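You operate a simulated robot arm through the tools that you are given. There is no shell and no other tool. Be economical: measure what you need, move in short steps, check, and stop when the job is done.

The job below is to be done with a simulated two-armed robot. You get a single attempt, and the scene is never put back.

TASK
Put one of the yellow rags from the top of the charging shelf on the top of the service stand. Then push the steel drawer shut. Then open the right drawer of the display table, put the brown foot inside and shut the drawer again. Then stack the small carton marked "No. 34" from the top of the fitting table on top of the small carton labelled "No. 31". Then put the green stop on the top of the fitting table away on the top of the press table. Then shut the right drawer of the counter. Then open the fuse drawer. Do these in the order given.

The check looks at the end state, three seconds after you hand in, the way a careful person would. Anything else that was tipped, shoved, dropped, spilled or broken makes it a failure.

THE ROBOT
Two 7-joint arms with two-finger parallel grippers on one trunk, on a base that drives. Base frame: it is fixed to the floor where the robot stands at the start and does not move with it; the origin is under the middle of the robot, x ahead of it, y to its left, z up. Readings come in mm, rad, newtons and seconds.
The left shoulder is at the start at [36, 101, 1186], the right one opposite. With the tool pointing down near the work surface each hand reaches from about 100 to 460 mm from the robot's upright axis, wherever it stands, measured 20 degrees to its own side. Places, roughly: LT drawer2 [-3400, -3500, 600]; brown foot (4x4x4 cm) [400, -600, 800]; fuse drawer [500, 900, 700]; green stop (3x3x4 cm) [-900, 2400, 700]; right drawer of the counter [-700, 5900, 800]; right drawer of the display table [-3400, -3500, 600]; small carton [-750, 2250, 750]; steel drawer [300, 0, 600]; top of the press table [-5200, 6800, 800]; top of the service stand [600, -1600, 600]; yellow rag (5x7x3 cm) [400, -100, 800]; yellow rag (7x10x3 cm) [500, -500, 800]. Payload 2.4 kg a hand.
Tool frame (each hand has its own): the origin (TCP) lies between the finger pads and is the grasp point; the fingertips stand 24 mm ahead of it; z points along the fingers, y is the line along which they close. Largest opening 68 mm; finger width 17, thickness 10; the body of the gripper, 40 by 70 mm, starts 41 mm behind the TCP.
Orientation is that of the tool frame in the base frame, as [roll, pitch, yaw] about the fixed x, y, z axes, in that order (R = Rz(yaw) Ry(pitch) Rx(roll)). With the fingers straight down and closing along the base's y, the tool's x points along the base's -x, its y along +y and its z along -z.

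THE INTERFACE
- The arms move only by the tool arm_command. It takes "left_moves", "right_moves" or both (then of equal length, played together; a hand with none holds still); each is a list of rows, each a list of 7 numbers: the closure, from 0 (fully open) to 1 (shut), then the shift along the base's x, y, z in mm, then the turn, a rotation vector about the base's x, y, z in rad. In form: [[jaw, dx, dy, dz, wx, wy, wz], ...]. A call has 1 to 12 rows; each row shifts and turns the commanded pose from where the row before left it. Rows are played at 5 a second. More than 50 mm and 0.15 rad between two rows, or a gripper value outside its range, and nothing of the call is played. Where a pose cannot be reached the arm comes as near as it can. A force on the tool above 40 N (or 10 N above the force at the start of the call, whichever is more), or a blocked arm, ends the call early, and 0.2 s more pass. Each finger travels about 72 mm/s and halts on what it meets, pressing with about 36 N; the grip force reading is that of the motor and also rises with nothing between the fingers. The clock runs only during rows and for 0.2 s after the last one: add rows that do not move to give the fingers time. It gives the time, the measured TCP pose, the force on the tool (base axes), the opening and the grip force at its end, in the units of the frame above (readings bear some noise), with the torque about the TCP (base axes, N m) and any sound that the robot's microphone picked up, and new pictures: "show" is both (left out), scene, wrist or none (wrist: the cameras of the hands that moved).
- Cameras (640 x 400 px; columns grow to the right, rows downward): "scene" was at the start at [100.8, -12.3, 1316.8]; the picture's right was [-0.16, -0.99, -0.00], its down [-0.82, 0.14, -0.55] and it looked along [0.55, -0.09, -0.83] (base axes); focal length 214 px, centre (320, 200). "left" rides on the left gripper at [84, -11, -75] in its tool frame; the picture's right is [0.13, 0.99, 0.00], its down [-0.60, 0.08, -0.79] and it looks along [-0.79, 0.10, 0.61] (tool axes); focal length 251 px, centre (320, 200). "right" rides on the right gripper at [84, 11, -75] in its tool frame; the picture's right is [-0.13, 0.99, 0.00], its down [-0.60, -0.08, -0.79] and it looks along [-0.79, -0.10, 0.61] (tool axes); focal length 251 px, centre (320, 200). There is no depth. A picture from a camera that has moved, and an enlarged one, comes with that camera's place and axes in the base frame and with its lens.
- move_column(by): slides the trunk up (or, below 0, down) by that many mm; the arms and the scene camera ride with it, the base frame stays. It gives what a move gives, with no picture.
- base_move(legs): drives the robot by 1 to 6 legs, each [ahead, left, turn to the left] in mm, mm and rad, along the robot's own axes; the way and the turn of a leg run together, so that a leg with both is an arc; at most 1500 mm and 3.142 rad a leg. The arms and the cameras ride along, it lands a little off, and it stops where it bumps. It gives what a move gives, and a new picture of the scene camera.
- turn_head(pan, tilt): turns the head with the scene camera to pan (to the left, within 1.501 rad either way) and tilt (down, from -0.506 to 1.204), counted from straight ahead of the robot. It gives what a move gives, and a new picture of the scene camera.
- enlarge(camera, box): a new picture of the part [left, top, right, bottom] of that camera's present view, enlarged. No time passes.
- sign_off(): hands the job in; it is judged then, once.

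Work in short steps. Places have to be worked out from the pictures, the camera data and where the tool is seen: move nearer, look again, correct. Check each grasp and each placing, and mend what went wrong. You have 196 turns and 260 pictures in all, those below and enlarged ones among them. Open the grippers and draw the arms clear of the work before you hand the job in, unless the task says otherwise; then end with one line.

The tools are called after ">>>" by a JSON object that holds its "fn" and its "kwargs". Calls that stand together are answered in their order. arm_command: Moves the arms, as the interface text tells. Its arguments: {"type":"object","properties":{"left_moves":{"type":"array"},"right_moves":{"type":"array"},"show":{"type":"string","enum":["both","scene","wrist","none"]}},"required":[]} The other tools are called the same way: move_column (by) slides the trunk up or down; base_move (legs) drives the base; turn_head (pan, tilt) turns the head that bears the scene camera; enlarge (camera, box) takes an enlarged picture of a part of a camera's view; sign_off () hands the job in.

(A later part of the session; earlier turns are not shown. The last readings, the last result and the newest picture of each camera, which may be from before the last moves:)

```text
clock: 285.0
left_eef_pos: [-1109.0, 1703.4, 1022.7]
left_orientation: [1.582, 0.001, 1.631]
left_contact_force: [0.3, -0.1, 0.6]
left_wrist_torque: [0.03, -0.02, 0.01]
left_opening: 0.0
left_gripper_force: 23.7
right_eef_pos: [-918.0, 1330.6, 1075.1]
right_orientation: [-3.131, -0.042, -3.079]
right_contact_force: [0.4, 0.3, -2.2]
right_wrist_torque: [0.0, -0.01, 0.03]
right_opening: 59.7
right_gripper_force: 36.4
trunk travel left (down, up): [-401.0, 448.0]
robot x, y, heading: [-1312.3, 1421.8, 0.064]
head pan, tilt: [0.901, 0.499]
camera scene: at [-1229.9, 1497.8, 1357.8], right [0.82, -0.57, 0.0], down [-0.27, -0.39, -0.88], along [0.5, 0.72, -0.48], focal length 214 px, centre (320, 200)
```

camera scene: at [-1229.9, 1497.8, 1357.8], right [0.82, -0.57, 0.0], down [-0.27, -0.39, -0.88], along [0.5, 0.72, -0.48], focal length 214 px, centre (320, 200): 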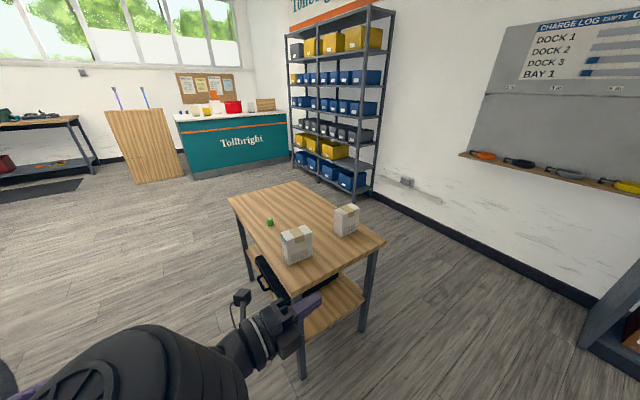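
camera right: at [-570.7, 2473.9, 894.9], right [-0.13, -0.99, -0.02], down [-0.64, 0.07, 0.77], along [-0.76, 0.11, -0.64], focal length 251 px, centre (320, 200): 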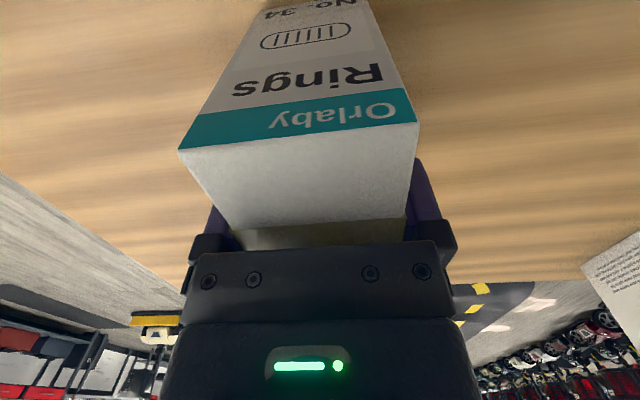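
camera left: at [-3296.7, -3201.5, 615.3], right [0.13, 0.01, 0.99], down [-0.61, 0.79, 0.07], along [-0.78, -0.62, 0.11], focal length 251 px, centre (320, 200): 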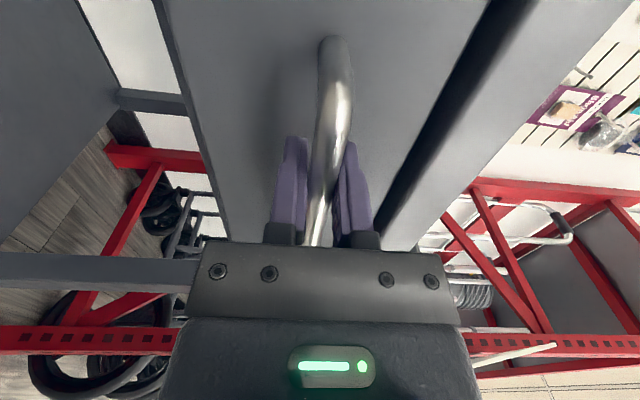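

Zoom the near carton's west face to verify its label.

>>> {"fn": "enlarge", "kwargs": {"camera": "scene", "box": [270, 210, 330, 275]}}

>>> {"fn": "base_move", "kwargs": {"legs": [[0, 795, -0.06]]}}

>>> {"fn": "turn_head", "kwargs": {"pan": -0.1, "tilt": 0.75}}

```text
6.15 times, centred on (300, 242) of scene
camera zoom: at [-1229.9, 1497.8, 1357.8], right [0.82, -0.57, 0.0], down [-0.27, -0.39, -0.88], along [0.5, 0.72, -0.48], focal length 1320 px, centre (443, -62)
```

zoom: 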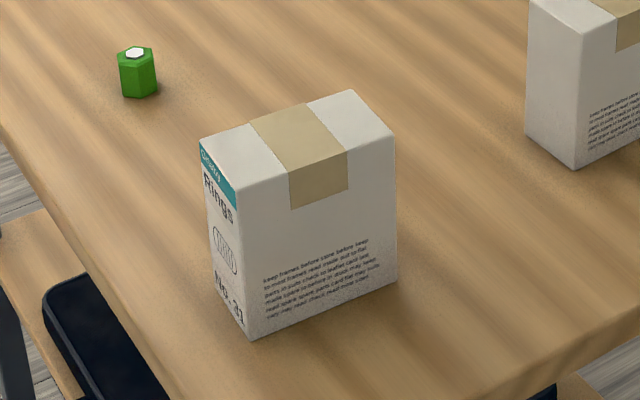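

```text
clock: 289.4
left_eef_pos: [-1123.4, 2511.5, 1021.4]
left_orientation: [1.582, 0.0, 1.581]
left_contact_force: [-0.5, -0.3, 0.3]
left_wrist_torque: [-0.03, -0.02, 0.01]
left_opening: 0.0
left_gripper_force: 23.7
right_eef_pos: [-953.5, 2128.6, 1075.0]
right_orientation: [-3.131, -0.041, -3.13]
right_contact_force: [0.5, 0.3, -2.6]
right_wrist_torque: [-0.03, 0.0, 0.01]
right_opening: 59.9
right_gripper_force: 36.2
trunk travel left (down, up): [-401.0, 448.0]
robot x, y, heading: [-1344.3, 2239.7, 0.01]
head pan, tilt: [0.901, 0.499]
camera scene: at [-1255.4, 2312.6, 1357.8], right [0.79, -0.61, 0.0], down [-0.29, -0.38, -0.88], along [0.54, 0.69, -0.48], focal length 214 px, centre (320, 200)
```

scene: 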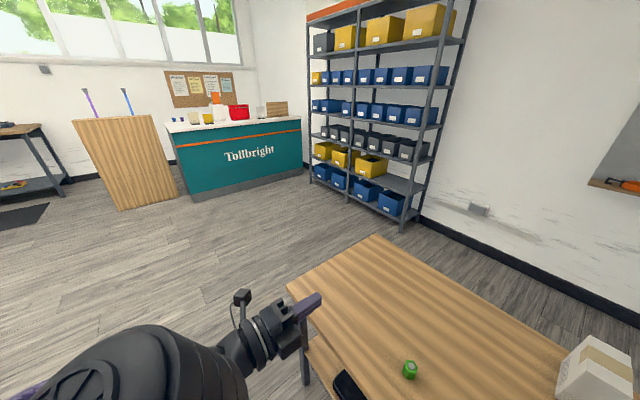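

```text
clock: 290.7
left_eef_pos: [-1123.6, 2511.7, 1021.9]
left_orientation: [1.582, 0.0, 1.58]
left_contact_force: [0.3, -0.8, 1.0]
left_wrist_torque: [0.02, -0.02, 0.01]
left_opening: 0.0
left_gripper_force: 23.4
right_eef_pos: [-952.9, 2128.9, 1075.1]
right_orientation: [-3.132, -0.042, -3.13]
right_contact_force: [-0.1, 0.0, -2.1]
right_wrist_torque: [0.0, 0.0, -0.02]
right_opening: 59.5
right_gripper_force: 36.3
trunk travel left (down, up): [-401.0, 448.0]
robot x, y, heading: [-1343.0, 2244.1, 0.009]
head pan, tilt: [-0.099, 0.75]
camera scene: at [-1228.7, 2233.2, 1335.9], right [-0.09, -1.0, 0.0], down [-0.68, 0.06, -0.73], along [0.73, -0.06, -0.68], focal length 214 px, centre (320, 200)
```

scene: 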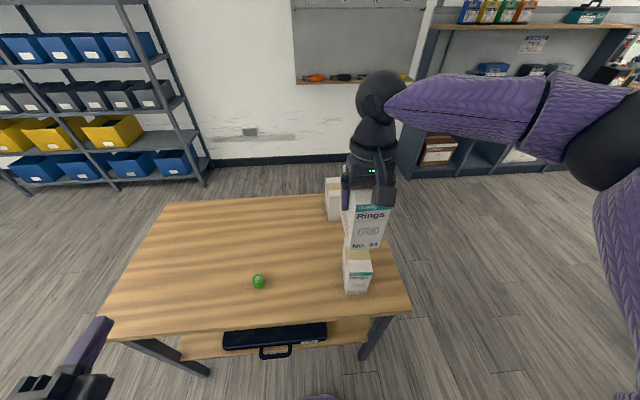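

No. 31 confirmed. Zoom to measure both cartons.

>>> {"fn": "enlarge", "kwargs": {"camera": "scene", "box": [310, 180, 430, 310]}}

>>> {"fn": "enlarge", "kwargs": {"camera": "right", "box": [0, 0, 640, 400]}}

```text
3.08 times, centred on (370, 245) of scene
camera zoom: at [-1228.7, 2233.2, 1335.9], right [-0.09, -1.0, 0.0], down [-0.68, 0.06, -0.73], along [0.73, -0.06, -0.68], focal length 660 px, centre (166, 62)
```

zoom: 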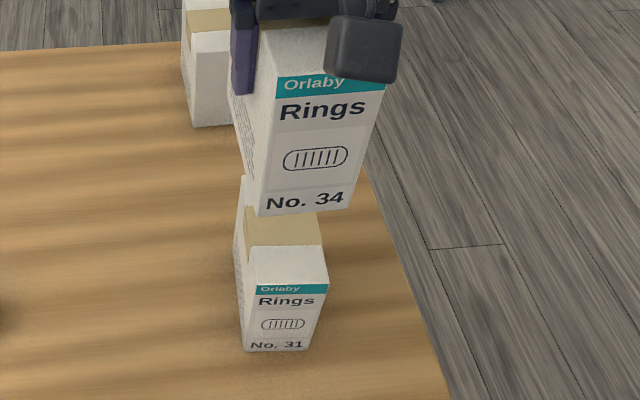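

```text
1.00 times, centred on (320, 200) of right (not enlarged: the box is as wide or as high as the picture)
camera zoom: at [-1035.0, 2140.1, 1155.4], right [0.12, 0.99, -0.02], down [0.64, -0.06, 0.77], along [0.76, -0.1, -0.64], focal length 251 px, centre (320, 200)
```

zoom: 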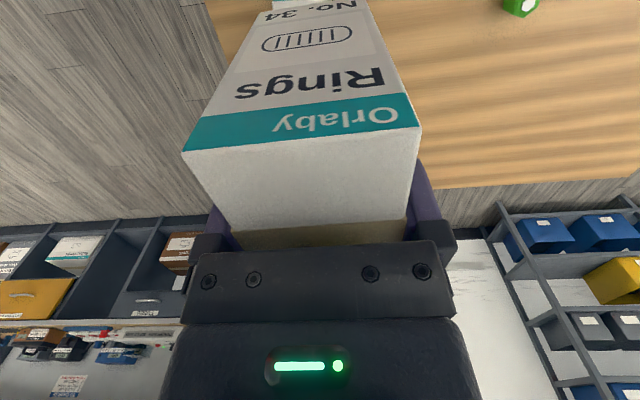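

Need +25 mm x and -15 mm y to align No. 34 over No. 31. Adjust the base and recheck.

>>> {"fn": "base_move", "kwargs": {"legs": [[25, -15, -0.009]]}}

>>> {"fn": "move_column", "kwargs": {"by": -100}}

>>> {"fn": "turn_head", "kwargs": {"pan": -0.2, "tilt": 0.8}}

>>> {"fn": "enlarge", "kwargs": {"camera": "scene", "box": [270, 150, 390, 270]}}

```text
clock: 291.5
left_eef_pos: [-1094.5, 2494.6, 1022.3]
left_orientation: [1.583, -0.003, 1.569]
left_contact_force: [-0.1, -0.5, -0.4]
left_wrist_torque: [0.01, -0.03, 0.04]
left_opening: 0.0
left_gripper_force: 23.3
right_eef_pos: [-928.0, 2110.5, 1074.4]
right_orientation: [-3.131, -0.043, -3.137]
right_contact_force: [0.6, -0.2, -1.8]
right_wrist_torque: [-0.03, 0.03, 0.0]
right_opening: 59.8
right_gripper_force: 35.8
trunk travel left (down, up): [-401.0, 448.0]
robot x, y, heading: [-1316.7, 2225.7, 0.001]
head pan, tilt: [-0.099, 0.75]
camera scene: at [-1201.8, 2216.8, 1335.8], right [-0.1, -1.0, 0.0], down [-0.68, 0.07, -0.73], along [0.73, -0.07, -0.68], focal length 214 px, centre (320, 200)
```

scene: 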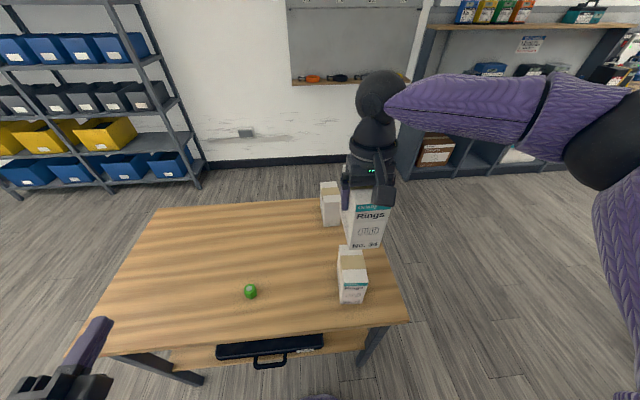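

```text
clock: 292.8
left_eef_pos: [-1094.9, 2494.4, 922.2]
left_orientation: [1.579, -0.002, 1.572]
left_contact_force: [-0.2, 0.2, -0.3]
left_wrist_torque: [-0.02, -0.01, -0.06]
left_opening: 0.0
left_gripper_force: 23.4
right_eef_pos: [-928.4, 2110.4, 975.9]
right_orientation: [-3.13, -0.042, -3.136]
right_contact_force: [-0.2, 0.3, -2.4]
right_wrist_torque: [-0.01, 0.01, 0.0]
right_opening: 59.6
right_gripper_force: 35.8
trunk travel left (down, up): [-301.0, 548.0]
robot x, y, heading: [-1316.9, 2226.3, 0.005]
head pan, tilt: [-0.099, 0.75]
```

```text
clock: 293.5
left_eef_pos: [-1096.1, 2494.9, 921.3]
left_orientation: [1.58, 0.001, 1.571]
left_contact_force: [-0.6, -0.3, 0.7]
left_wrist_torque: [-0.01, -0.02, -0.02]
left_opening: 0.0
left_gripper_force: 23.0
right_eef_pos: [-928.5, 2109.8, 974.9]
right_orientation: [-3.131, -0.041, -3.138]
right_contact_force: [-0.3, -0.4, -3.1]
right_wrist_torque: [0.02, -0.04, -0.02]
right_opening: 59.6
right_gripper_force: 36.2
trunk travel left (down, up): [-301.0, 548.0]
robot x, y, heading: [-1317.9, 2223.6, 0.003]
head pan, tilt: [-0.201, 0.799]
camera scene: at [-1189.0, 2209.5, 1231.0], right [-0.2, -0.98, 0.0], down [-0.7, 0.14, -0.7], along [0.68, -0.14, -0.72], focal length 214 px, centre (320, 200)
```

scene: 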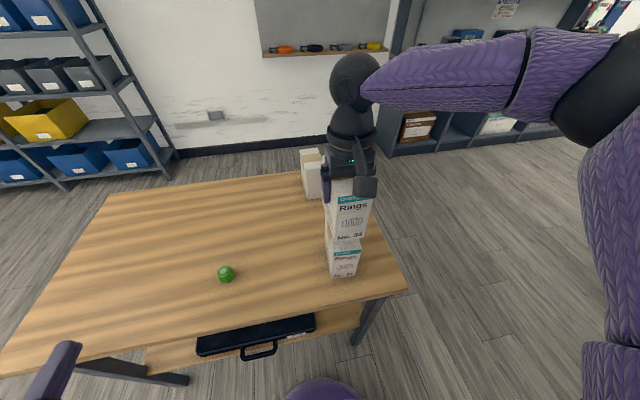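

```text
3.33 times, centred on (330, 210) of scene
camera zoom: at [-1189.0, 2209.5, 1231.0], right [-0.2, -0.98, 0.0], down [-0.7, 0.14, -0.7], along [0.68, -0.14, -0.72], focal length 715 px, centre (287, 167)
```

zoom: 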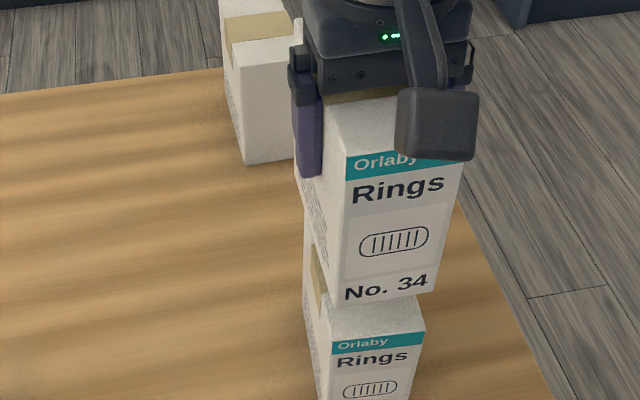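

Alignment is within ~3 mm; the gap is ≈37 mm. Lower 30, then feel for contact.

>>> {"fn": "move_column", "kwargs": {"by": -30}}

>>> {"fn": "arm_command", "kwargs": {"right_moves": [[1, 0, 0, -2, 0, 0, 0], [1, 0, 0, -2, 0, 0, 0], [1, 0, 0, -2, 0, 0, 0]], "show": "none"}}

```text
clock: 294.2
left_eef_pos: [-1095.2, 2495.8, 892.0]
left_orientation: [1.58, 0.0, 1.57]
left_contact_force: [-0.1, -1.0, -0.2]
left_wrist_torque: [-0.02, 0.04, 0.02]
left_opening: 0.0
left_gripper_force: 23.1
right_eef_pos: [-928.8, 2110.5, 946.5]
right_orientation: [-3.13, -0.042, -3.138]
right_contact_force: [-0.2, 0.3, -1.9]
right_wrist_torque: [-0.01, 0.05, 0.01]
right_opening: 59.5
right_gripper_force: 35.8
trunk travel left (down, up): [-271.0, 578.0]
robot x, y, heading: [-1316.8, 2225.3, 0.003]
head pan, tilt: [-0.201, 0.799]
```

```text
clock: 295.1
left_eef_pos: [-1095.1, 2495.1, 891.4]
left_orientation: [1.582, 0.0, 1.571]
left_contact_force: [0.2, 1.0, 0.1]
left_wrist_torque: [-0.03, -0.04, 0.0]
left_opening: 0.0
left_gripper_force: 24.4
right_eef_pos: [-929.1, 2111.9, 939.3]
right_orientation: [-3.131, -0.041, -3.139]
right_contact_force: [-1.0, -0.3, 4.4]
right_wrist_torque: [0.14, 0.41, 0.06]
right_opening: 59.8
right_gripper_force: 36.3
trunk travel left (down, up): [-271.0, 578.0]
robot x, y, heading: [-1317.8, 2231.9, 0.006]
head pan, tilt: [-0.201, 0.799]
```

Contact begins at z≈939. Press 2 mm more, release, and check.

>>> {"fn": "arm_command", "kwargs": {"right_moves": [[1, 0, 0, -2, 0, 0, 0], [1, 0, 0, 0, 0, 0, 0], [0.1, 0, 0, 0, 0, 0, 0], [0, 0, 0, 0, 0, 0, 0], [0, 0, 0, 0, 0, 0, 0]], "show": "none"}}

>>> {"fn": "move_column", "kwargs": {"by": 110}}

>>> {"fn": "enlarge", "kwargs": {"camera": "scene", "box": [260, 150, 400, 330]}}

>>> {"fn": "enlarge", "kwargs": {"camera": "right", "box": [0, 0, 640, 400]}}

```text
clock: 296.2
left_eef_pos: [-1095.6, 2496.0, 892.4]
left_orientation: [1.581, 0.0, 1.572]
left_contact_force: [1.0, -0.2, 0.2]
left_wrist_torque: [-0.02, -0.01, 0.0]
left_opening: 0.2
left_gripper_force: 24.0
right_eef_pos: [-927.9, 2111.8, 936.9]
right_orientation: [-3.131, -0.043, -3.138]
right_contact_force: [-0.6, -0.5, -0.3]
right_wrist_torque: [0.01, 0.03, 0.02]
right_opening: 67.9
right_gripper_force: 0.0
trunk travel left (down, up): [-271.0, 578.0]
robot x, y, heading: [-1315.8, 2226.7, 0.0]
head pan, tilt: [-0.201, 0.799]
```

```text
clock: 297.7
left_eef_pos: [-1095.2, 2493.9, 1001.0]
left_orientation: [1.581, 0.0, 1.571]
left_contact_force: [-0.4, -0.2, 0.0]
left_wrist_torque: [0.01, -0.01, 0.01]
left_opening: 0.0
left_gripper_force: 23.8
right_eef_pos: [-929.6, 2111.0, 1047.4]
right_orientation: [-3.131, -0.044, -3.139]
right_contact_force: [0.5, -0.4, 0.6]
right_wrist_torque: [-0.01, 0.03, -0.02]
right_opening: 68.1
right_gripper_force: 0.1
trunk travel left (down, up): [-381.0, 468.0]
robot x, y, heading: [-1316.8, 2225.2, 0.002]
head pan, tilt: [-0.201, 0.799]
```

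```text
2.22 times, centred on (330, 240) of scene
camera zoom: at [-1203.1, 2209.5, 1311.7], right [-0.2, -0.98, 0.0], down [-0.7, 0.14, -0.7], along [0.68, -0.14, -0.72], focal length 477 px, centre (298, 111)
```

zoom: 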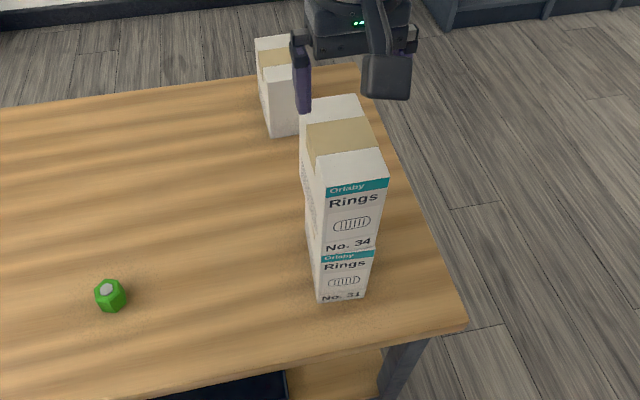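

```text
1.00 times, centred on (320, 200) of right (not enlarged: the box is as wide or as high as the picture)
camera zoom: at [-1009.7, 2122.7, 1127.2], right [0.13, 0.99, -0.02], down [0.64, -0.07, 0.77], along [0.76, -0.11, -0.64], focal length 251 px, centre (320, 200)
```

zoom: 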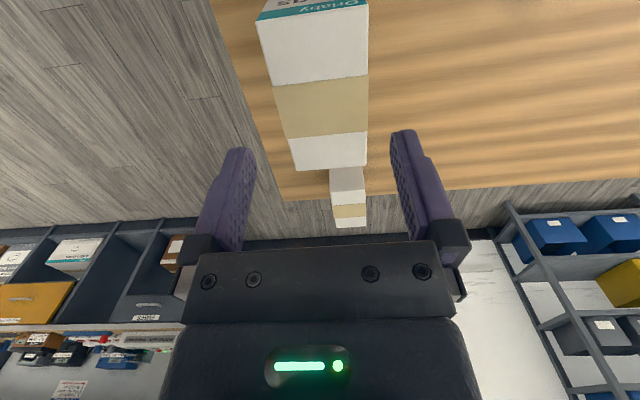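

Stack is good. For the stop, the right elbow must not sweep over the stack, so I'll approach from the north-west with the heading turned right ~15°. Raise, back off, reposition, and shift the hand outboard.

>>> {"fn": "move_column", "kwargs": {"by": 60}}

>>> {"fn": "base_move", "kwargs": {"legs": [[-100, 0, 0], [0, 460, 0], [0, 0, -0.262]]}}

>>> {"fn": "arm_command", "kwargs": {"right_moves": [[0.2, 0, -20, 0, 0, 0, 0], [0.2, 0, -20, 0, 0, 0, 0], [0.2, 0, -20, 0, 0, 0, 0], [0.2, 0, -20, 0, 0, 0, 0], [0.2, 0, 0, 0, 0, 0, 0]], "show": "both"}}

```text
clock: 298.7
left_eef_pos: [-1096.4, 2495.5, 1061.8]
left_orientation: [1.58, -0.002, 1.57]
left_contact_force: [-0.2, -0.5, 0.0]
left_wrist_torque: [0.01, 0.01, 0.0]
left_opening: 0.0
left_gripper_force: 23.0
right_eef_pos: [-932.2, 2109.3, 1110.4]
right_orientation: [-3.134, -0.031, -3.138]
right_contact_force: [-0.7, 0.1, 1.0]
right_wrist_torque: [-0.05, 0.04, 0.02]
right_opening: 68.2
right_gripper_force: 0.0
trunk travel left (down, up): [-441.0, 409.0]
robot x, y, heading: [-1316.6, 2225.0, 0.005]
head pan, tilt: [-0.201, 0.799]
```

```text
clock: 303.1
left_eef_pos: [-1137.8, 2894.6, 1062.6]
left_orientation: [1.581, 0.0, 1.324]
left_contact_force: [-0.4, 0.1, 0.4]
left_wrist_torque: [0.01, 0.03, -0.01]
left_opening: 0.0
left_gripper_force: 23.8
right_eef_pos: [-1071.3, 2482.0, 1111.8]
right_orientation: [-3.132, -0.031, 2.898]
right_contact_force: [-1.0, -1.1, 0.9]
right_wrist_torque: [-0.02, -0.01, 0.0]
right_opening: 68.3
right_gripper_force: 0.0
trunk travel left (down, up): [-441.0, 409.0]
robot x, y, heading: [-1415.4, 2687.1, -0.246]
head pan, tilt: [-0.201, 0.799]
camera scene: at [-1319.6, 2647.2, 1372.1], right [-0.43, -0.9, 0.0], down [-0.65, 0.31, -0.7], along [0.63, -0.3, -0.72], focal length 214 px, centre (320, 200)
```

scene: 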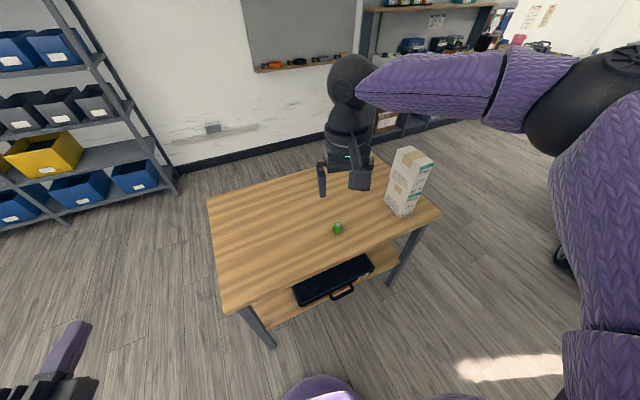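

```text
clock: 304.3
left_eef_pos: [-1137.5, 2895.7, 1062.2]
left_orientation: [1.582, 0.0, 1.323]
left_contact_force: [0.4, 0.3, -0.2]
left_wrist_torque: [-0.01, 0.0, 0.0]
left_opening: 0.1
left_gripper_force: 23.8
right_eef_pos: [-1072.2, 2402.1, 1108.6]
right_orientation: [-3.134, -0.032, 2.898]
right_contact_force: [0.9, 0.2, -0.6]
right_wrist_torque: [-0.03, -0.01, -0.05]
right_opening: 54.4
right_gripper_force: 0.0
trunk travel left (down, up): [-441.0, 409.0]
robot x, y, heading: [-1416.2, 2691.0, -0.248]
head pan, tilt: [-0.201, 0.799]
camera scene: at [-1319.6, 2647.3, 1372.1], right [-0.43, -0.9, 0.0], down [-0.65, 0.31, -0.7], along [0.63, -0.3, -0.72], focal length 214 px, centre (320, 200)
camera right: at [-1149.4, 2433.4, 1188.4], right [0.36, 0.93, -0.01], down [0.59, -0.22, 0.77], along [0.72, -0.29, -0.63], focal length 251 px, centre (320, 200)
```

scene: 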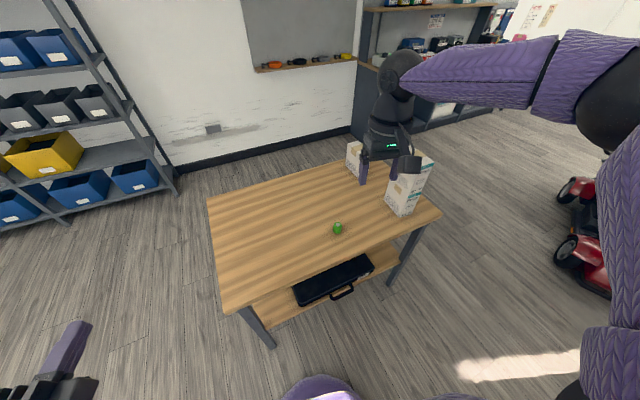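
right: 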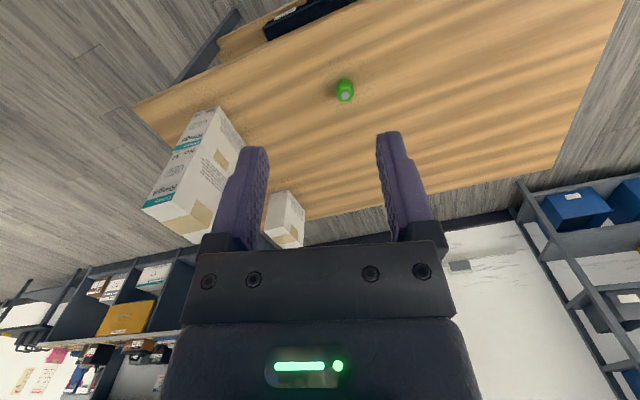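

Stop at [-923, 2387]. Advance 130 and left 22, then check elbow clearance to the stack.

>>> {"fn": "base_move", "kwargs": {"legs": [[130, 22, 0]]}}

>>> {"fn": "arm_command", "kwargs": {"right_moves": [[0.2, 9, -2, -10, 0, 0, 0], [0.2, 9, -2, -10, 0, 0, 0]], "show": "none"}}

>>> {"fn": "move_column", "kwargs": {"by": -120}}

>>> {"fn": "turn_head", "kwargs": {"pan": -0.7, "tilt": 0.7}}

>>> {"fn": "enlarge", "kwargs": {"camera": "right", "box": [0, 0, 640, 400]}}

```text
clock: 305.6
left_eef_pos: [-1004.7, 2884.9, 1061.2]
left_orientation: [1.582, 0.001, 1.323]
left_contact_force: [0.4, 0.2, 0.5]
left_wrist_torque: [0.03, -0.02, 0.0]
left_opening: 0.1
left_gripper_force: 24.2
right_eef_pos: [-939.5, 2392.0, 1108.6]
right_orientation: [-3.132, -0.031, 2.894]
right_contact_force: [-0.4, -1.5, -0.6]
right_wrist_torque: [0.02, 0.01, 0.03]
right_opening: 54.5
right_gripper_force: 0.0
trunk travel left (down, up): [-441.0, 409.0]
robot x, y, heading: [-1287.0, 2677.4, -0.244]
head pan, tilt: [-0.201, 0.799]
camera scene: at [-1187.0, 2636.6, 1372.1], right [-0.43, -0.9, 0.0], down [-0.65, 0.31, -0.7], along [0.63, -0.3, -0.72], focal length 214 px, centre (320, 200)
```

scene: 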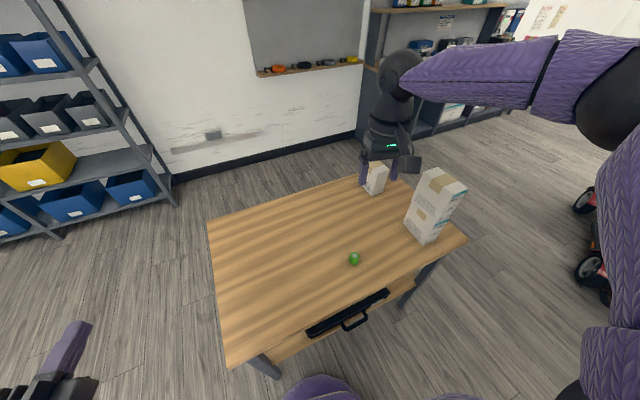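

```text
clock: 306.1
left_eef_pos: [-1005.4, 2885.6, 1061.0]
left_orientation: [1.581, -0.002, 1.324]
left_contact_force: [-1.1, -0.1, -0.6]
left_wrist_torque: [-0.02, -0.02, -0.01]
left_opening: 0.2
left_gripper_force: 23.8
right_eef_pos: [-923.9, 2388.0, 1089.0]
right_orientation: [-3.133, -0.031, 2.896]
right_contact_force: [-0.2, -0.1, 0.5]
right_wrist_torque: [0.01, -0.01, 0.02]
right_opening: 54.5
right_gripper_force: 0.1
trunk travel left (down, up): [-441.0, 409.0]
robot x, y, heading: [-1286.0, 2678.2, -0.244]
head pan, tilt: [-0.201, 0.799]
```

```text
clock: 307.6
left_eef_pos: [-1005.9, 2884.3, 941.8]
left_orientation: [1.581, -0.003, 1.322]
left_contact_force: [-0.8, 0.1, -0.8]
left_wrist_torque: [0.02, -0.01, 0.03]
left_opening: 0.0
left_gripper_force: 23.6
right_eef_pos: [-921.7, 2387.7, 970.4]
right_orientation: [-3.133, -0.032, 2.895]
right_contact_force: [0.0, 0.4, 0.4]
right_wrist_torque: [0.0, -0.01, -0.02]
right_opening: 54.6
right_gripper_force: 0.1
trunk travel left (down, up): [-321.0, 528.0]
robot x, y, heading: [-1283.7, 2679.0, -0.247]
head pan, tilt: [-0.201, 0.799]
```

```text
clock: 308.6
left_eef_pos: [-1005.8, 2884.2, 941.1]
left_orientation: [1.58, 0.0, 1.324]
left_contact_force: [-0.3, 0.0, -0.2]
left_wrist_torque: [-0.04, 0.02, 0.04]
left_opening: 0.0
left_gripper_force: 24.2
right_eef_pos: [-923.3, 2386.8, 969.1]
right_orientation: [-3.134, -0.033, 2.896]
right_contact_force: [0.0, -0.2, 0.2]
right_wrist_torque: [-0.01, 0.0, 0.0]
right_opening: 54.1
right_gripper_force: 0.0
trunk travel left (down, up): [-321.0, 528.0]
robot x, y, heading: [-1285.3, 2681.6, -0.243]
head pan, tilt: [-0.7, 0.7]
camera scene: at [-1193.2, 2598.3, 1259.4], right [-0.81, -0.58, 0.0], down [-0.38, 0.52, -0.76], along [0.45, -0.62, -0.64], focal length 214 px, centre (320, 200)
```

scene: 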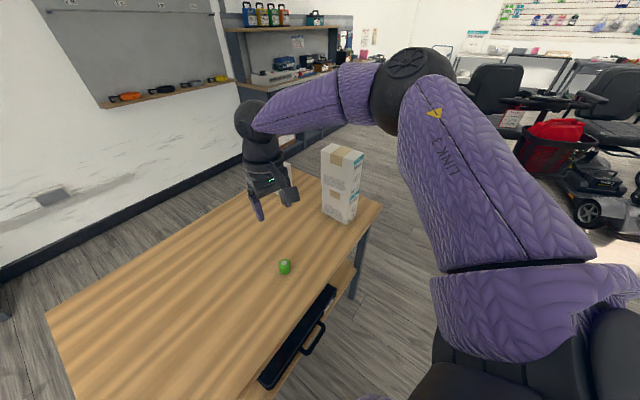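

```text
1.00 times, centred on (320, 200) of right (not enlarged: the box is as wide or as high as the picture)
camera zoom: at [-999.9, 2419.0, 1048.4], right [0.37, 0.93, -0.01], down [0.59, -0.22, 0.77], along [0.72, -0.29, -0.63], focal length 251 px, centre (320, 200)
```

zoom: 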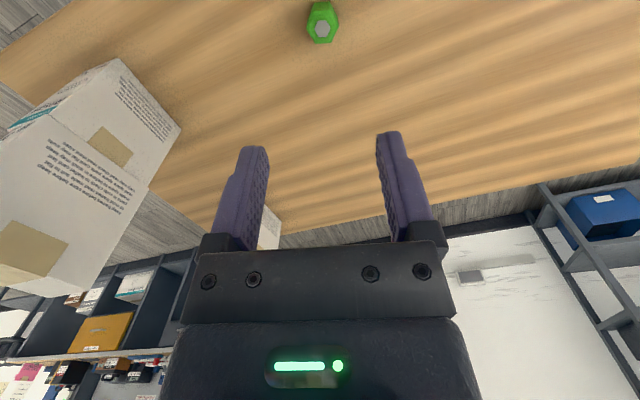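

Elbow stays ~40+ mm clear of the stack. Stop confirmed at [-920, 2386]. Lower 150, then check.

>>> {"fn": "move_column", "kwargs": {"by": -150}}

>>> {"fn": "arm_command", "kwargs": {"right_moves": [[0.2, 3, -1, 0, 0, 0, 0]], "show": "both"}}

```text
clock: 310.3
left_eef_pos: [-1006.4, 2885.8, 791.5]
left_orientation: [1.581, 0.001, 1.321]
left_contact_force: [0.1, -0.3, 0.4]
left_wrist_torque: [0.0, -0.03, -0.01]
left_opening: 0.1
left_gripper_force: 23.6
right_eef_pos: [-923.0, 2387.5, 818.9]
right_orientation: [-3.132, -0.03, 2.896]
right_contact_force: [-0.4, -0.1, -0.4]
right_wrist_torque: [0.01, -0.03, 0.02]
right_opening: 54.3
right_gripper_force: 0.0
trunk travel left (down, up): [-171.0, 678.0]
robot x, y, heading: [-1286.5, 2680.4, -0.249]
head pan, tilt: [-0.7, 0.7]
```

```text
clock: 310.7
left_eef_pos: [-1005.1, 2885.2, 792.3]
left_orientation: [1.581, 0.0, 1.322]
left_contact_force: [-0.7, -0.9, 0.4]
left_wrist_torque: [0.0, -0.01, 0.01]
left_opening: 0.1
left_gripper_force: 23.4
right_eef_pos: [-920.6, 2385.1, 820.1]
right_orientation: [-3.133, -0.032, 2.898]
right_contact_force: [-0.3, 0.1, 0.3]
right_wrist_torque: [0.01, 0.01, -0.02]
right_opening: 54.8
right_gripper_force: 0.1
trunk travel left (down, up): [-171.0, 678.0]
robot x, y, heading: [-1284.2, 2678.1, -0.242]
head pan, tilt: [-0.7, 0.7]
camera scene: at [-1158.5, 2589.5, 1106.9], right [-0.81, -0.58, 0.0], down [-0.38, 0.52, -0.76], along [0.45, -0.62, -0.64], focal length 214 px, centre (320, 200)
camera right: at [-997.6, 2417.7, 898.4], right [0.37, 0.93, -0.01], down [0.59, -0.22, 0.77], along [0.72, -0.29, -0.63], focal length 251 px, centre (320, 200)
```

scene: 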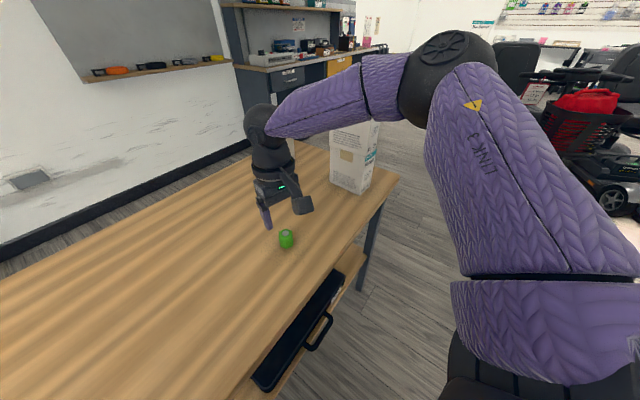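
right: 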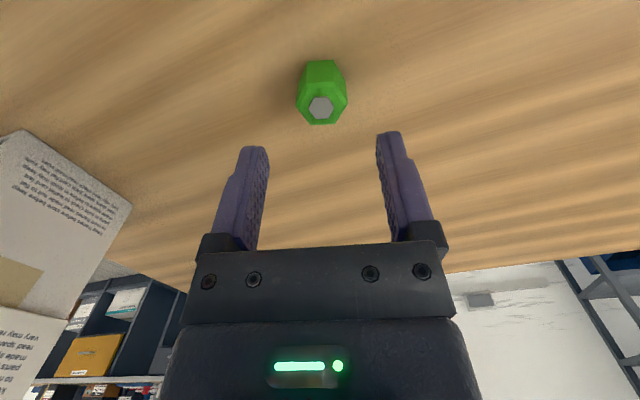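

Aligned on the stop. Lower 68 mm and grip.

>>> {"fn": "move_column", "kwargs": {"by": -68}}

>>> {"fn": "arm_command", "kwargs": {"right_moves": [[0.2, 0, 0, 0, 0, 0, 0], [1, 0, 0, 0, 0, 0, 0], [1, 0, 0, 0, 0, 0, 0], [1, 0, 0, 0, 0, 0, 0]], "show": "both"}}

```text
clock: 311.8
left_eef_pos: [-1005.1, 2885.7, 723.4]
left_orientation: [1.581, -0.003, 1.323]
left_contact_force: [0.8, 0.1, 0.2]
left_wrist_torque: [0.02, -0.01, -0.02]
left_opening: 0.2
left_gripper_force: 23.6
right_eef_pos: [-921.0, 2387.0, 751.2]
right_orientation: [-3.131, -0.031, 2.897]
right_contact_force: [0.0, 0.2, 0.4]
right_wrist_torque: [-0.01, 0.03, 0.05]
right_opening: 54.2
right_gripper_force: 0.1
trunk travel left (down, up): [-103.0, 746.0]
robot x, y, heading: [-1285.1, 2678.0, -0.246]
head pan, tilt: [-0.7, 0.7]
```

```text
clock: 312.8
left_eef_pos: [-1006.3, 2884.2, 723.4]
left_orientation: [1.583, -0.001, 1.324]
left_contact_force: [-0.1, 0.8, -0.4]
left_wrist_torque: [0.03, 0.02, 0.02]
left_opening: 0.0
left_gripper_force: 23.5
right_eef_pos: [-920.4, 2387.2, 751.8]
right_orientation: [-3.135, -0.031, 2.895]
right_contact_force: [0.6, -0.2, 2.1]
right_wrist_torque: [0.01, -0.02, 0.02]
right_opening: 28.6
right_gripper_force: 35.2
trunk travel left (down, up): [-103.0, 746.0]
robot x, y, heading: [-1284.8, 2681.5, -0.251]
head pan, tilt: [-0.7, 0.7]
camera scene: at [-1137.9, 2584.3, 1036.9], right [-0.81, -0.58, 0.0], down [-0.38, 0.52, -0.76], along [0.45, -0.62, -0.64], focal length 214 px, centre (320, 200)
camera right: at [-996.9, 2418.0, 830.4], right [0.37, 0.93, -0.01], down [0.59, -0.22, 0.77], along [0.72, -0.29, -0.63], focal length 251 px, centre (320, 200)
```

scene: 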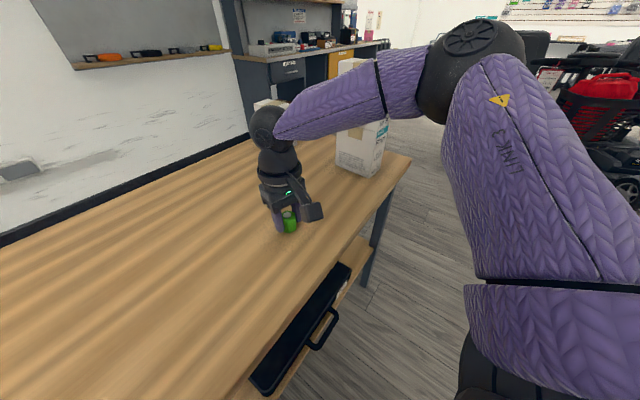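
right: 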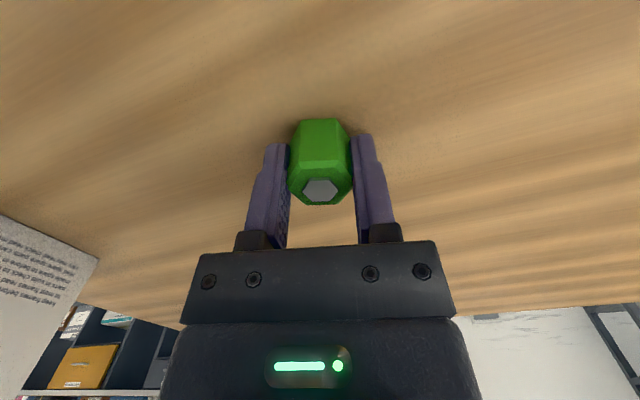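

Stop held (28.6 mm). Raise, back away, and look toward the north-west for the press table.

>>> {"fn": "move_column", "kwargs": {"by": 330}}

>>> {"fn": "base_move", "kwargs": {"legs": [[-300, 0, 0], [0, 0, 2.5]]}}

>>> {"fn": "turn_head", "kwargs": {"pan": 0.0, "tilt": 0.3}}

```text
clock: 316.1
left_eef_pos: [-1005.5, 2884.3, 1054.3]
left_orientation: [1.582, 0.001, 1.323]
left_contact_force: [-0.4, -0.1, -0.3]
left_wrist_torque: [0.01, 0.01, 0.0]
left_opening: 0.0
left_gripper_force: 23.9
right_eef_pos: [-919.1, 2386.7, 1081.1]
right_orientation: [-3.134, -0.032, 2.894]
right_contact_force: [0.0, -0.7, -0.4]
right_wrist_torque: [-0.01, 0.02, 0.03]
right_opening: 28.6
right_gripper_force: 36.3
trunk travel left (down, up): [-433.0, 416.0]
robot x, y, heading: [-1282.9, 2678.3, -0.249]
head pan, tilt: [-0.7, 0.7]
```

```text
clock: 324.0
left_eef_pos: [-1929.6, 2762.6, 1054.0]
left_orientation: [1.581, 0.001, -2.485]
left_contact_force: [-0.5, 0.3, -0.3]
left_wrist_torque: [0.0, 0.04, 0.01]
left_opening: 0.0
left_gripper_force: 23.4
right_eef_pos: [-1688.2, 3209.3, 1082.0]
right_orientation: [-3.134, -0.031, -0.91]
right_contact_force: [0.1, 0.6, -0.3]
right_wrist_torque: [0.01, 0.03, -0.04]
right_opening: 28.5
right_gripper_force: 36.8
trunk travel left (down, up): [-433.0, 416.0]
robot x, y, heading: [-1583.9, 2752.7, 2.231]
head pan, tilt: [-0.7, 0.7]
camera scene: at [-1595.9, 2858.5, 1372.3], right [1.0, -0.04, 0.0], down [-0.03, -0.64, -0.76], along [0.03, 0.76, -0.64], focal length 214 px, centre (320, 200)
```

scene: 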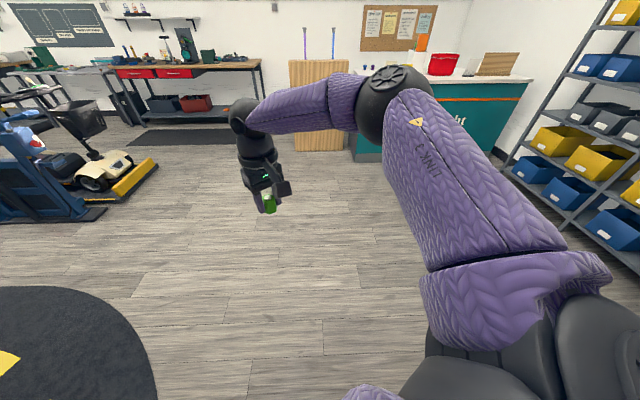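

```text
clock: 325.0
left_eef_pos: [-1930.1, 2763.6, 1053.8]
left_orientation: [1.581, 0.0, -2.485]
left_contact_force: [-0.7, 0.8, 0.4]
left_wrist_torque: [0.02, 0.03, 0.0]
left_opening: 0.1
left_gripper_force: 23.4
right_eef_pos: [-1689.6, 3209.6, 1081.2]
right_orientation: [-3.133, -0.032, -0.91]
right_contact_force: [-0.8, 0.3, 0.2]
right_wrist_torque: [0.0, 0.03, -0.01]
right_opening: 28.6
right_gripper_force: 36.4
trunk travel left (down, up): [-433.0, 416.0]
robot x, y, heading: [-1579.8, 2752.8, 2.23]
head pan, tilt: [0.0, 0.3]
camera scene: at [-1656.5, 2847.6, 1408.4], right [0.79, 0.61, 0.0], down [0.18, -0.23, -0.96], along [-0.58, 0.76, -0.3], focal length 214 px, centre (320, 200)
```

scene: 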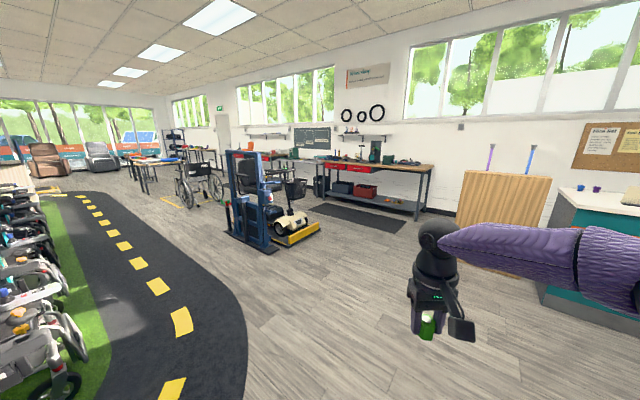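

Zoom toward the back wall to identify the press table.

>>> {"fn": "enlarge", "kwargs": {"camera": "scene", "box": [170, 110, 440, 260]}}

```text
2.37 times, centred on (305, 185) of scene
camera zoom: at [-1656.5, 2847.6, 1408.4], right [0.79, 0.61, 0.0], down [0.18, -0.23, -0.96], along [-0.58, 0.76, -0.3], focal length 508 px, centre (356, 236)
```

zoom: 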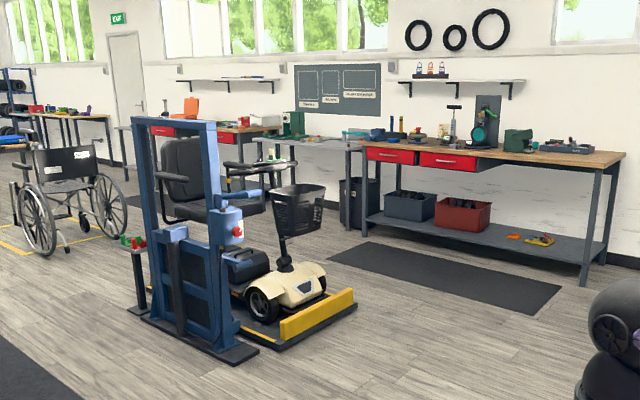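

The press table is the grey one beyond the red-drawer bench at x≈-5200. Drive up to [-2200, 5800] facing +y and look.

>>> {"fn": "base_move", "kwargs": {"legs": [[0, 0, -0.66], [1500, 0, 0], [1350, 600, 0], [150, 0, 0]]}}

>>> {"fn": "turn_head", "kwargs": {"pan": 0.9, "tilt": 0.35}}

```text
clock: 342.2
left_eef_pos: [-2458.9, 6004.5, 1053.9]
left_orientation: [1.583, 0.001, 3.128]
left_contact_force: [0.6, 0.1, 0.0]
left_wrist_torque: [0.0, -0.01, 0.02]
left_opening: 0.2
left_gripper_force: 24.3
right_eef_pos: [-1992.4, 6202.3, 1080.6]
right_orientation: [-3.133, -0.032, -1.586]
right_contact_force: [0.3, 0.1, -0.7]
right_wrist_torque: [-0.03, -0.01, 0.01]
right_opening: 28.7
right_gripper_force: 35.6
trunk travel left (down, up): [-433.0, 416.0]
robot x, y, heading: [-2192.8, 5779.3, 1.555]
head pan, tilt: [0.0, 0.3]
camera scene: at [-2192.2, 5899.7, 1408.4], right [1.0, -0.02, 0.0], down [0.0, -0.3, -0.95], along [0.01, 0.95, -0.3], focal length 214 px, centre (320, 200)
```

scene: 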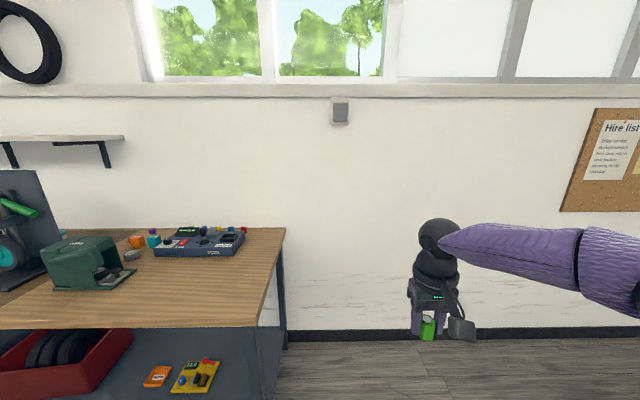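

```text
clock: 343.4
left_eef_pos: [-2459.4, 6003.2, 1053.4]
left_orientation: [1.581, 0.0, 3.126]
left_contact_force: [0.2, -0.6, 0.4]
left_wrist_torque: [-0.01, -0.02, -0.02]
left_opening: 0.2
left_gripper_force: 23.4
right_eef_pos: [-1993.8, 6202.1, 1081.8]
right_orientation: [-3.132, -0.03, -1.584]
right_contact_force: [-0.1, -0.5, 0.0]
right_wrist_torque: [0.0, -0.04, -0.01]
right_opening: 28.6
right_gripper_force: 36.3
trunk travel left (down, up): [-433.0, 416.0]
robot x, y, heading: [-2193.0, 5779.0, 1.554]
head pan, tilt: [0.901, 0.351]
camera scene: at [-2265.7, 5864.5, 1403.7], right [0.63, 0.77, 0.0], down [0.27, -0.22, -0.94], along [-0.73, 0.59, -0.34], focal length 214 px, centre (320, 200)
```

scene: 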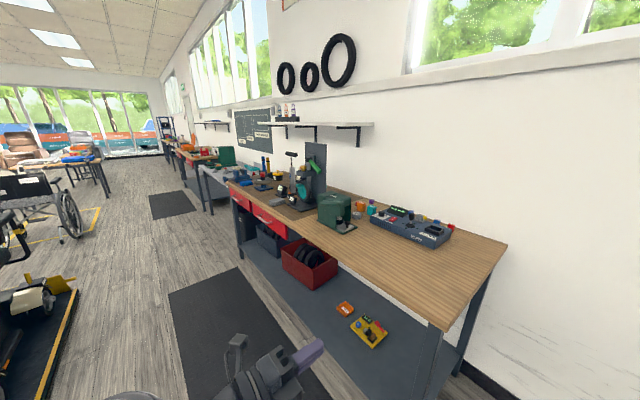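

Corridor between lift (y<5250) and bench (y>6420) is free. Strafe left to x≈-4900.

>>> {"fn": "base_move", "kwargs": {"legs": [[0, 1300, 0.016], [0, 1300, 0]]}}

>>> {"fn": "turn_head", "kwargs": {"pan": 0.2, "tilt": 0.5}}

```text
clock: 356.2
left_eef_pos: [-5088.6, 6058.4, 1055.2]
left_orientation: [1.579, 0.001, 3.126]
left_contact_force: [-0.2, 0.3, -0.7]
left_wrist_torque: [0.02, 0.02, -0.02]
left_opening: 0.0
left_gripper_force: 23.8
right_eef_pos: [-4624.6, 6255.0, 1080.7]
right_orientation: [-3.133, -0.033, -1.586]
right_contact_force: [-0.9, 1.0, -0.7]
right_wrist_torque: [-0.01, 0.02, -0.02]
right_opening: 28.5
right_gripper_force: 36.0
trunk travel left (down, up): [-433.0, 416.0]
robot x, y, heading: [-4823.8, 5827.6, 1.556]
head pan, tilt: [0.901, 0.351]
camera scene: at [-4896.0, 5917.5, 1403.7], right [0.63, 0.77, 0.0], down [0.27, -0.22, -0.94], along [-0.73, 0.6, -0.34], focal length 214 px, centre (320, 200)
```

scene: 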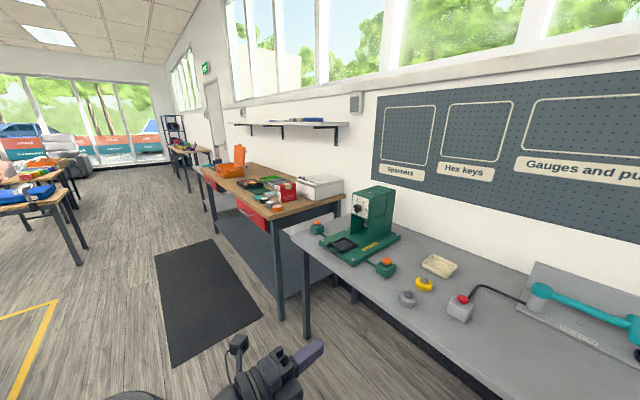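

```text
clock: 357.3
left_eef_pos: [-5088.5, 6056.2, 1053.9]
left_orientation: [1.58, -0.002, 3.123]
left_contact_force: [-0.2, 0.4, 0.3]
left_wrist_torque: [-0.04, -0.02, 0.02]
left_opening: 0.1
left_gripper_force: 23.4
right_eef_pos: [-4622.6, 6254.7, 1082.4]
right_orientation: [-3.132, -0.031, -1.587]
right_contact_force: [-0.6, 0.2, -0.6]
right_wrist_torque: [0.0, -0.04, 0.03]
right_opening: 28.8
right_gripper_force: 36.1
trunk travel left (down, up): [-433.0, 416.0]
robot x, y, heading: [-4826.2, 5830.5, 1.552]
head pan, tilt: [0.201, 0.499]
camera scene: at [-4840.6, 5947.9, 1390.1], right [0.98, 0.18, 0.0], down [0.09, -0.47, -0.88], along [-0.16, 0.86, -0.48], focal length 214 px, centre (320, 200)
```

scene: 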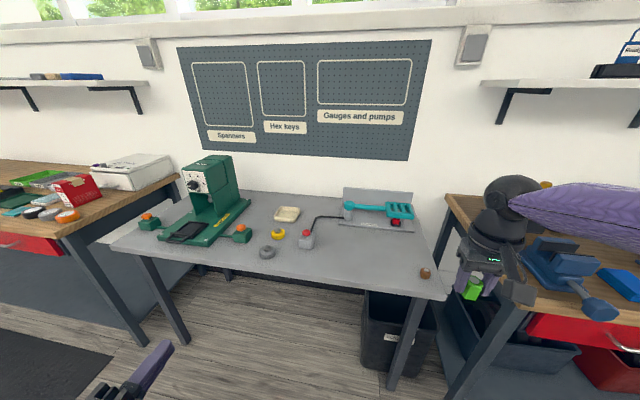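

This grey table with the press spans x -5778…-4540, front y≈6442. A free spot is around [-4830, 6560]. Drive there.

>>> {"fn": "base_move", "kwargs": {"legs": [[0, 205, 0.018], [290, 0, 0]]}}

>>> {"fn": "move_column", "kwargs": {"by": -100}}

>>> {"fn": "turn_head", "kwargs": {"pan": -0.3, "tilt": 0.7}}

>>> {"fn": "enlarge", "kwargs": {"camera": "right", "box": [0, 0, 640, 400]}}

```text
clock: 360.6
left_eef_pos: [-5309.4, 6344.5, 1053.6]
left_orientation: [1.581, 0.001, -3.139]
left_contact_force: [-0.3, 0.7, -0.4]
left_wrist_torque: [-0.02, -0.04, 0.02]
left_opening: 0.0
left_gripper_force: 23.4
right_eef_pos: [-4847.0, 6550.7, 1080.0]
right_orientation: [-3.132, -0.032, -1.566]
right_contact_force: [0.5, 0.5, 0.8]
right_wrist_torque: [0.02, 0.03, -0.01]
right_opening: 28.5
right_gripper_force: 36.5
trunk travel left (down, up): [-433.0, 416.0]
robot x, y, heading: [-5035.0, 6126.7, 1.57]
head pan, tilt: [0.201, 0.499]
camera scene: at [-5058.8, 6241.3, 1390.0], right [0.98, 0.2, 0.0], down [0.1, -0.47, -0.88], along [-0.18, 0.86, -0.48], focal length 214 px, centre (320, 200)
```

scene: 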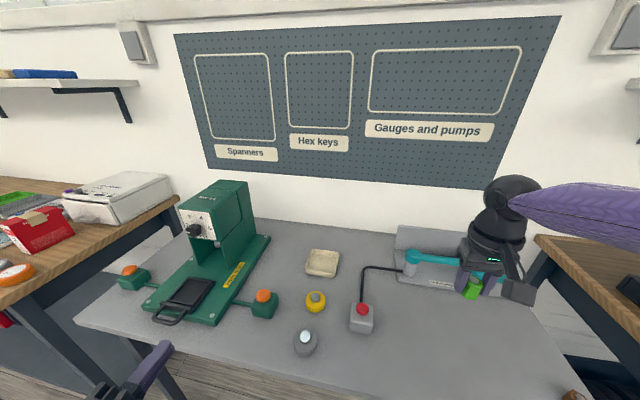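

```text
clock: 361.9
left_eef_pos: [-5309.9, 6344.9, 954.7]
left_orientation: [1.58, -0.003, -3.14]
left_contact_force: [0.0, 0.2, 0.2]
left_wrist_torque: [-0.02, -0.04, -0.02]
left_opening: 0.0
left_gripper_force: 23.7
right_eef_pos: [-4846.9, 6552.6, 982.4]
right_orientation: [-3.133, -0.031, -1.565]
right_contact_force: [-0.6, -0.9, -0.1]
right_wrist_torque: [-0.03, 0.03, -0.01]
right_opening: 28.5
right_gripper_force: 36.8
trunk travel left (down, up): [-333.0, 516.0]
robot x, y, heading: [-5040.1, 6123.0, 1.573]
head pan, tilt: [0.201, 0.499]
```

```text
clock: 362.8
left_eef_pos: [-5310.0, 6345.0, 954.3]
left_orientation: [1.581, 0.001, -3.141]
left_contact_force: [-0.2, 0.4, -0.3]
left_wrist_torque: [-0.03, 0.01, -0.01]
left_opening: 0.0
left_gripper_force: 23.9
right_eef_pos: [-4848.0, 6551.4, 982.3]
right_orientation: [-3.132, -0.031, -1.566]
right_contact_force: [-0.9, 0.1, 0.4]
right_wrist_torque: [0.02, 0.03, 0.0]
right_opening: 28.4
right_gripper_force: 35.9
trunk travel left (down, up): [-333.0, 516.0]
robot x, y, heading: [-5040.1, 6126.3, 1.571]
head pan, tilt: [-0.3, 0.7]
camera scene: at [-5015.6, 6247.9, 1271.6], right [0.96, -0.29, 0.0], down [-0.19, -0.62, -0.77], along [0.22, 0.73, -0.64], focal length 214 px, centre (320, 200)
```

scene: 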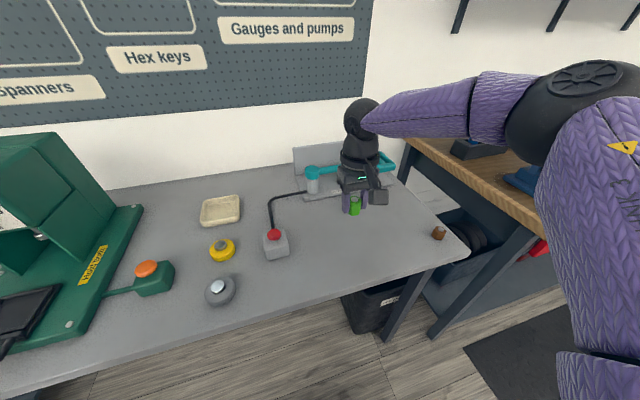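

```text
1.00 times, centred on (320, 200) of right (not enlarged: the box is as wide or as high as the picture)
camera zoom: at [-4859.1, 6470.5, 1060.3], right [-0.99, 0.12, -0.01], down [0.07, 0.63, 0.77], along [0.1, 0.77, -0.63], focal length 251 px, centre (320, 200)
```

zoom: 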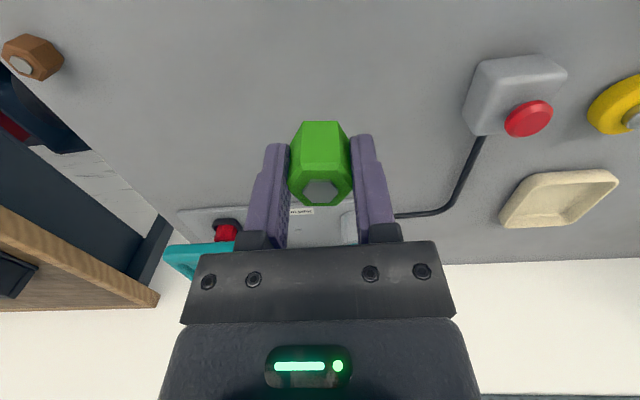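

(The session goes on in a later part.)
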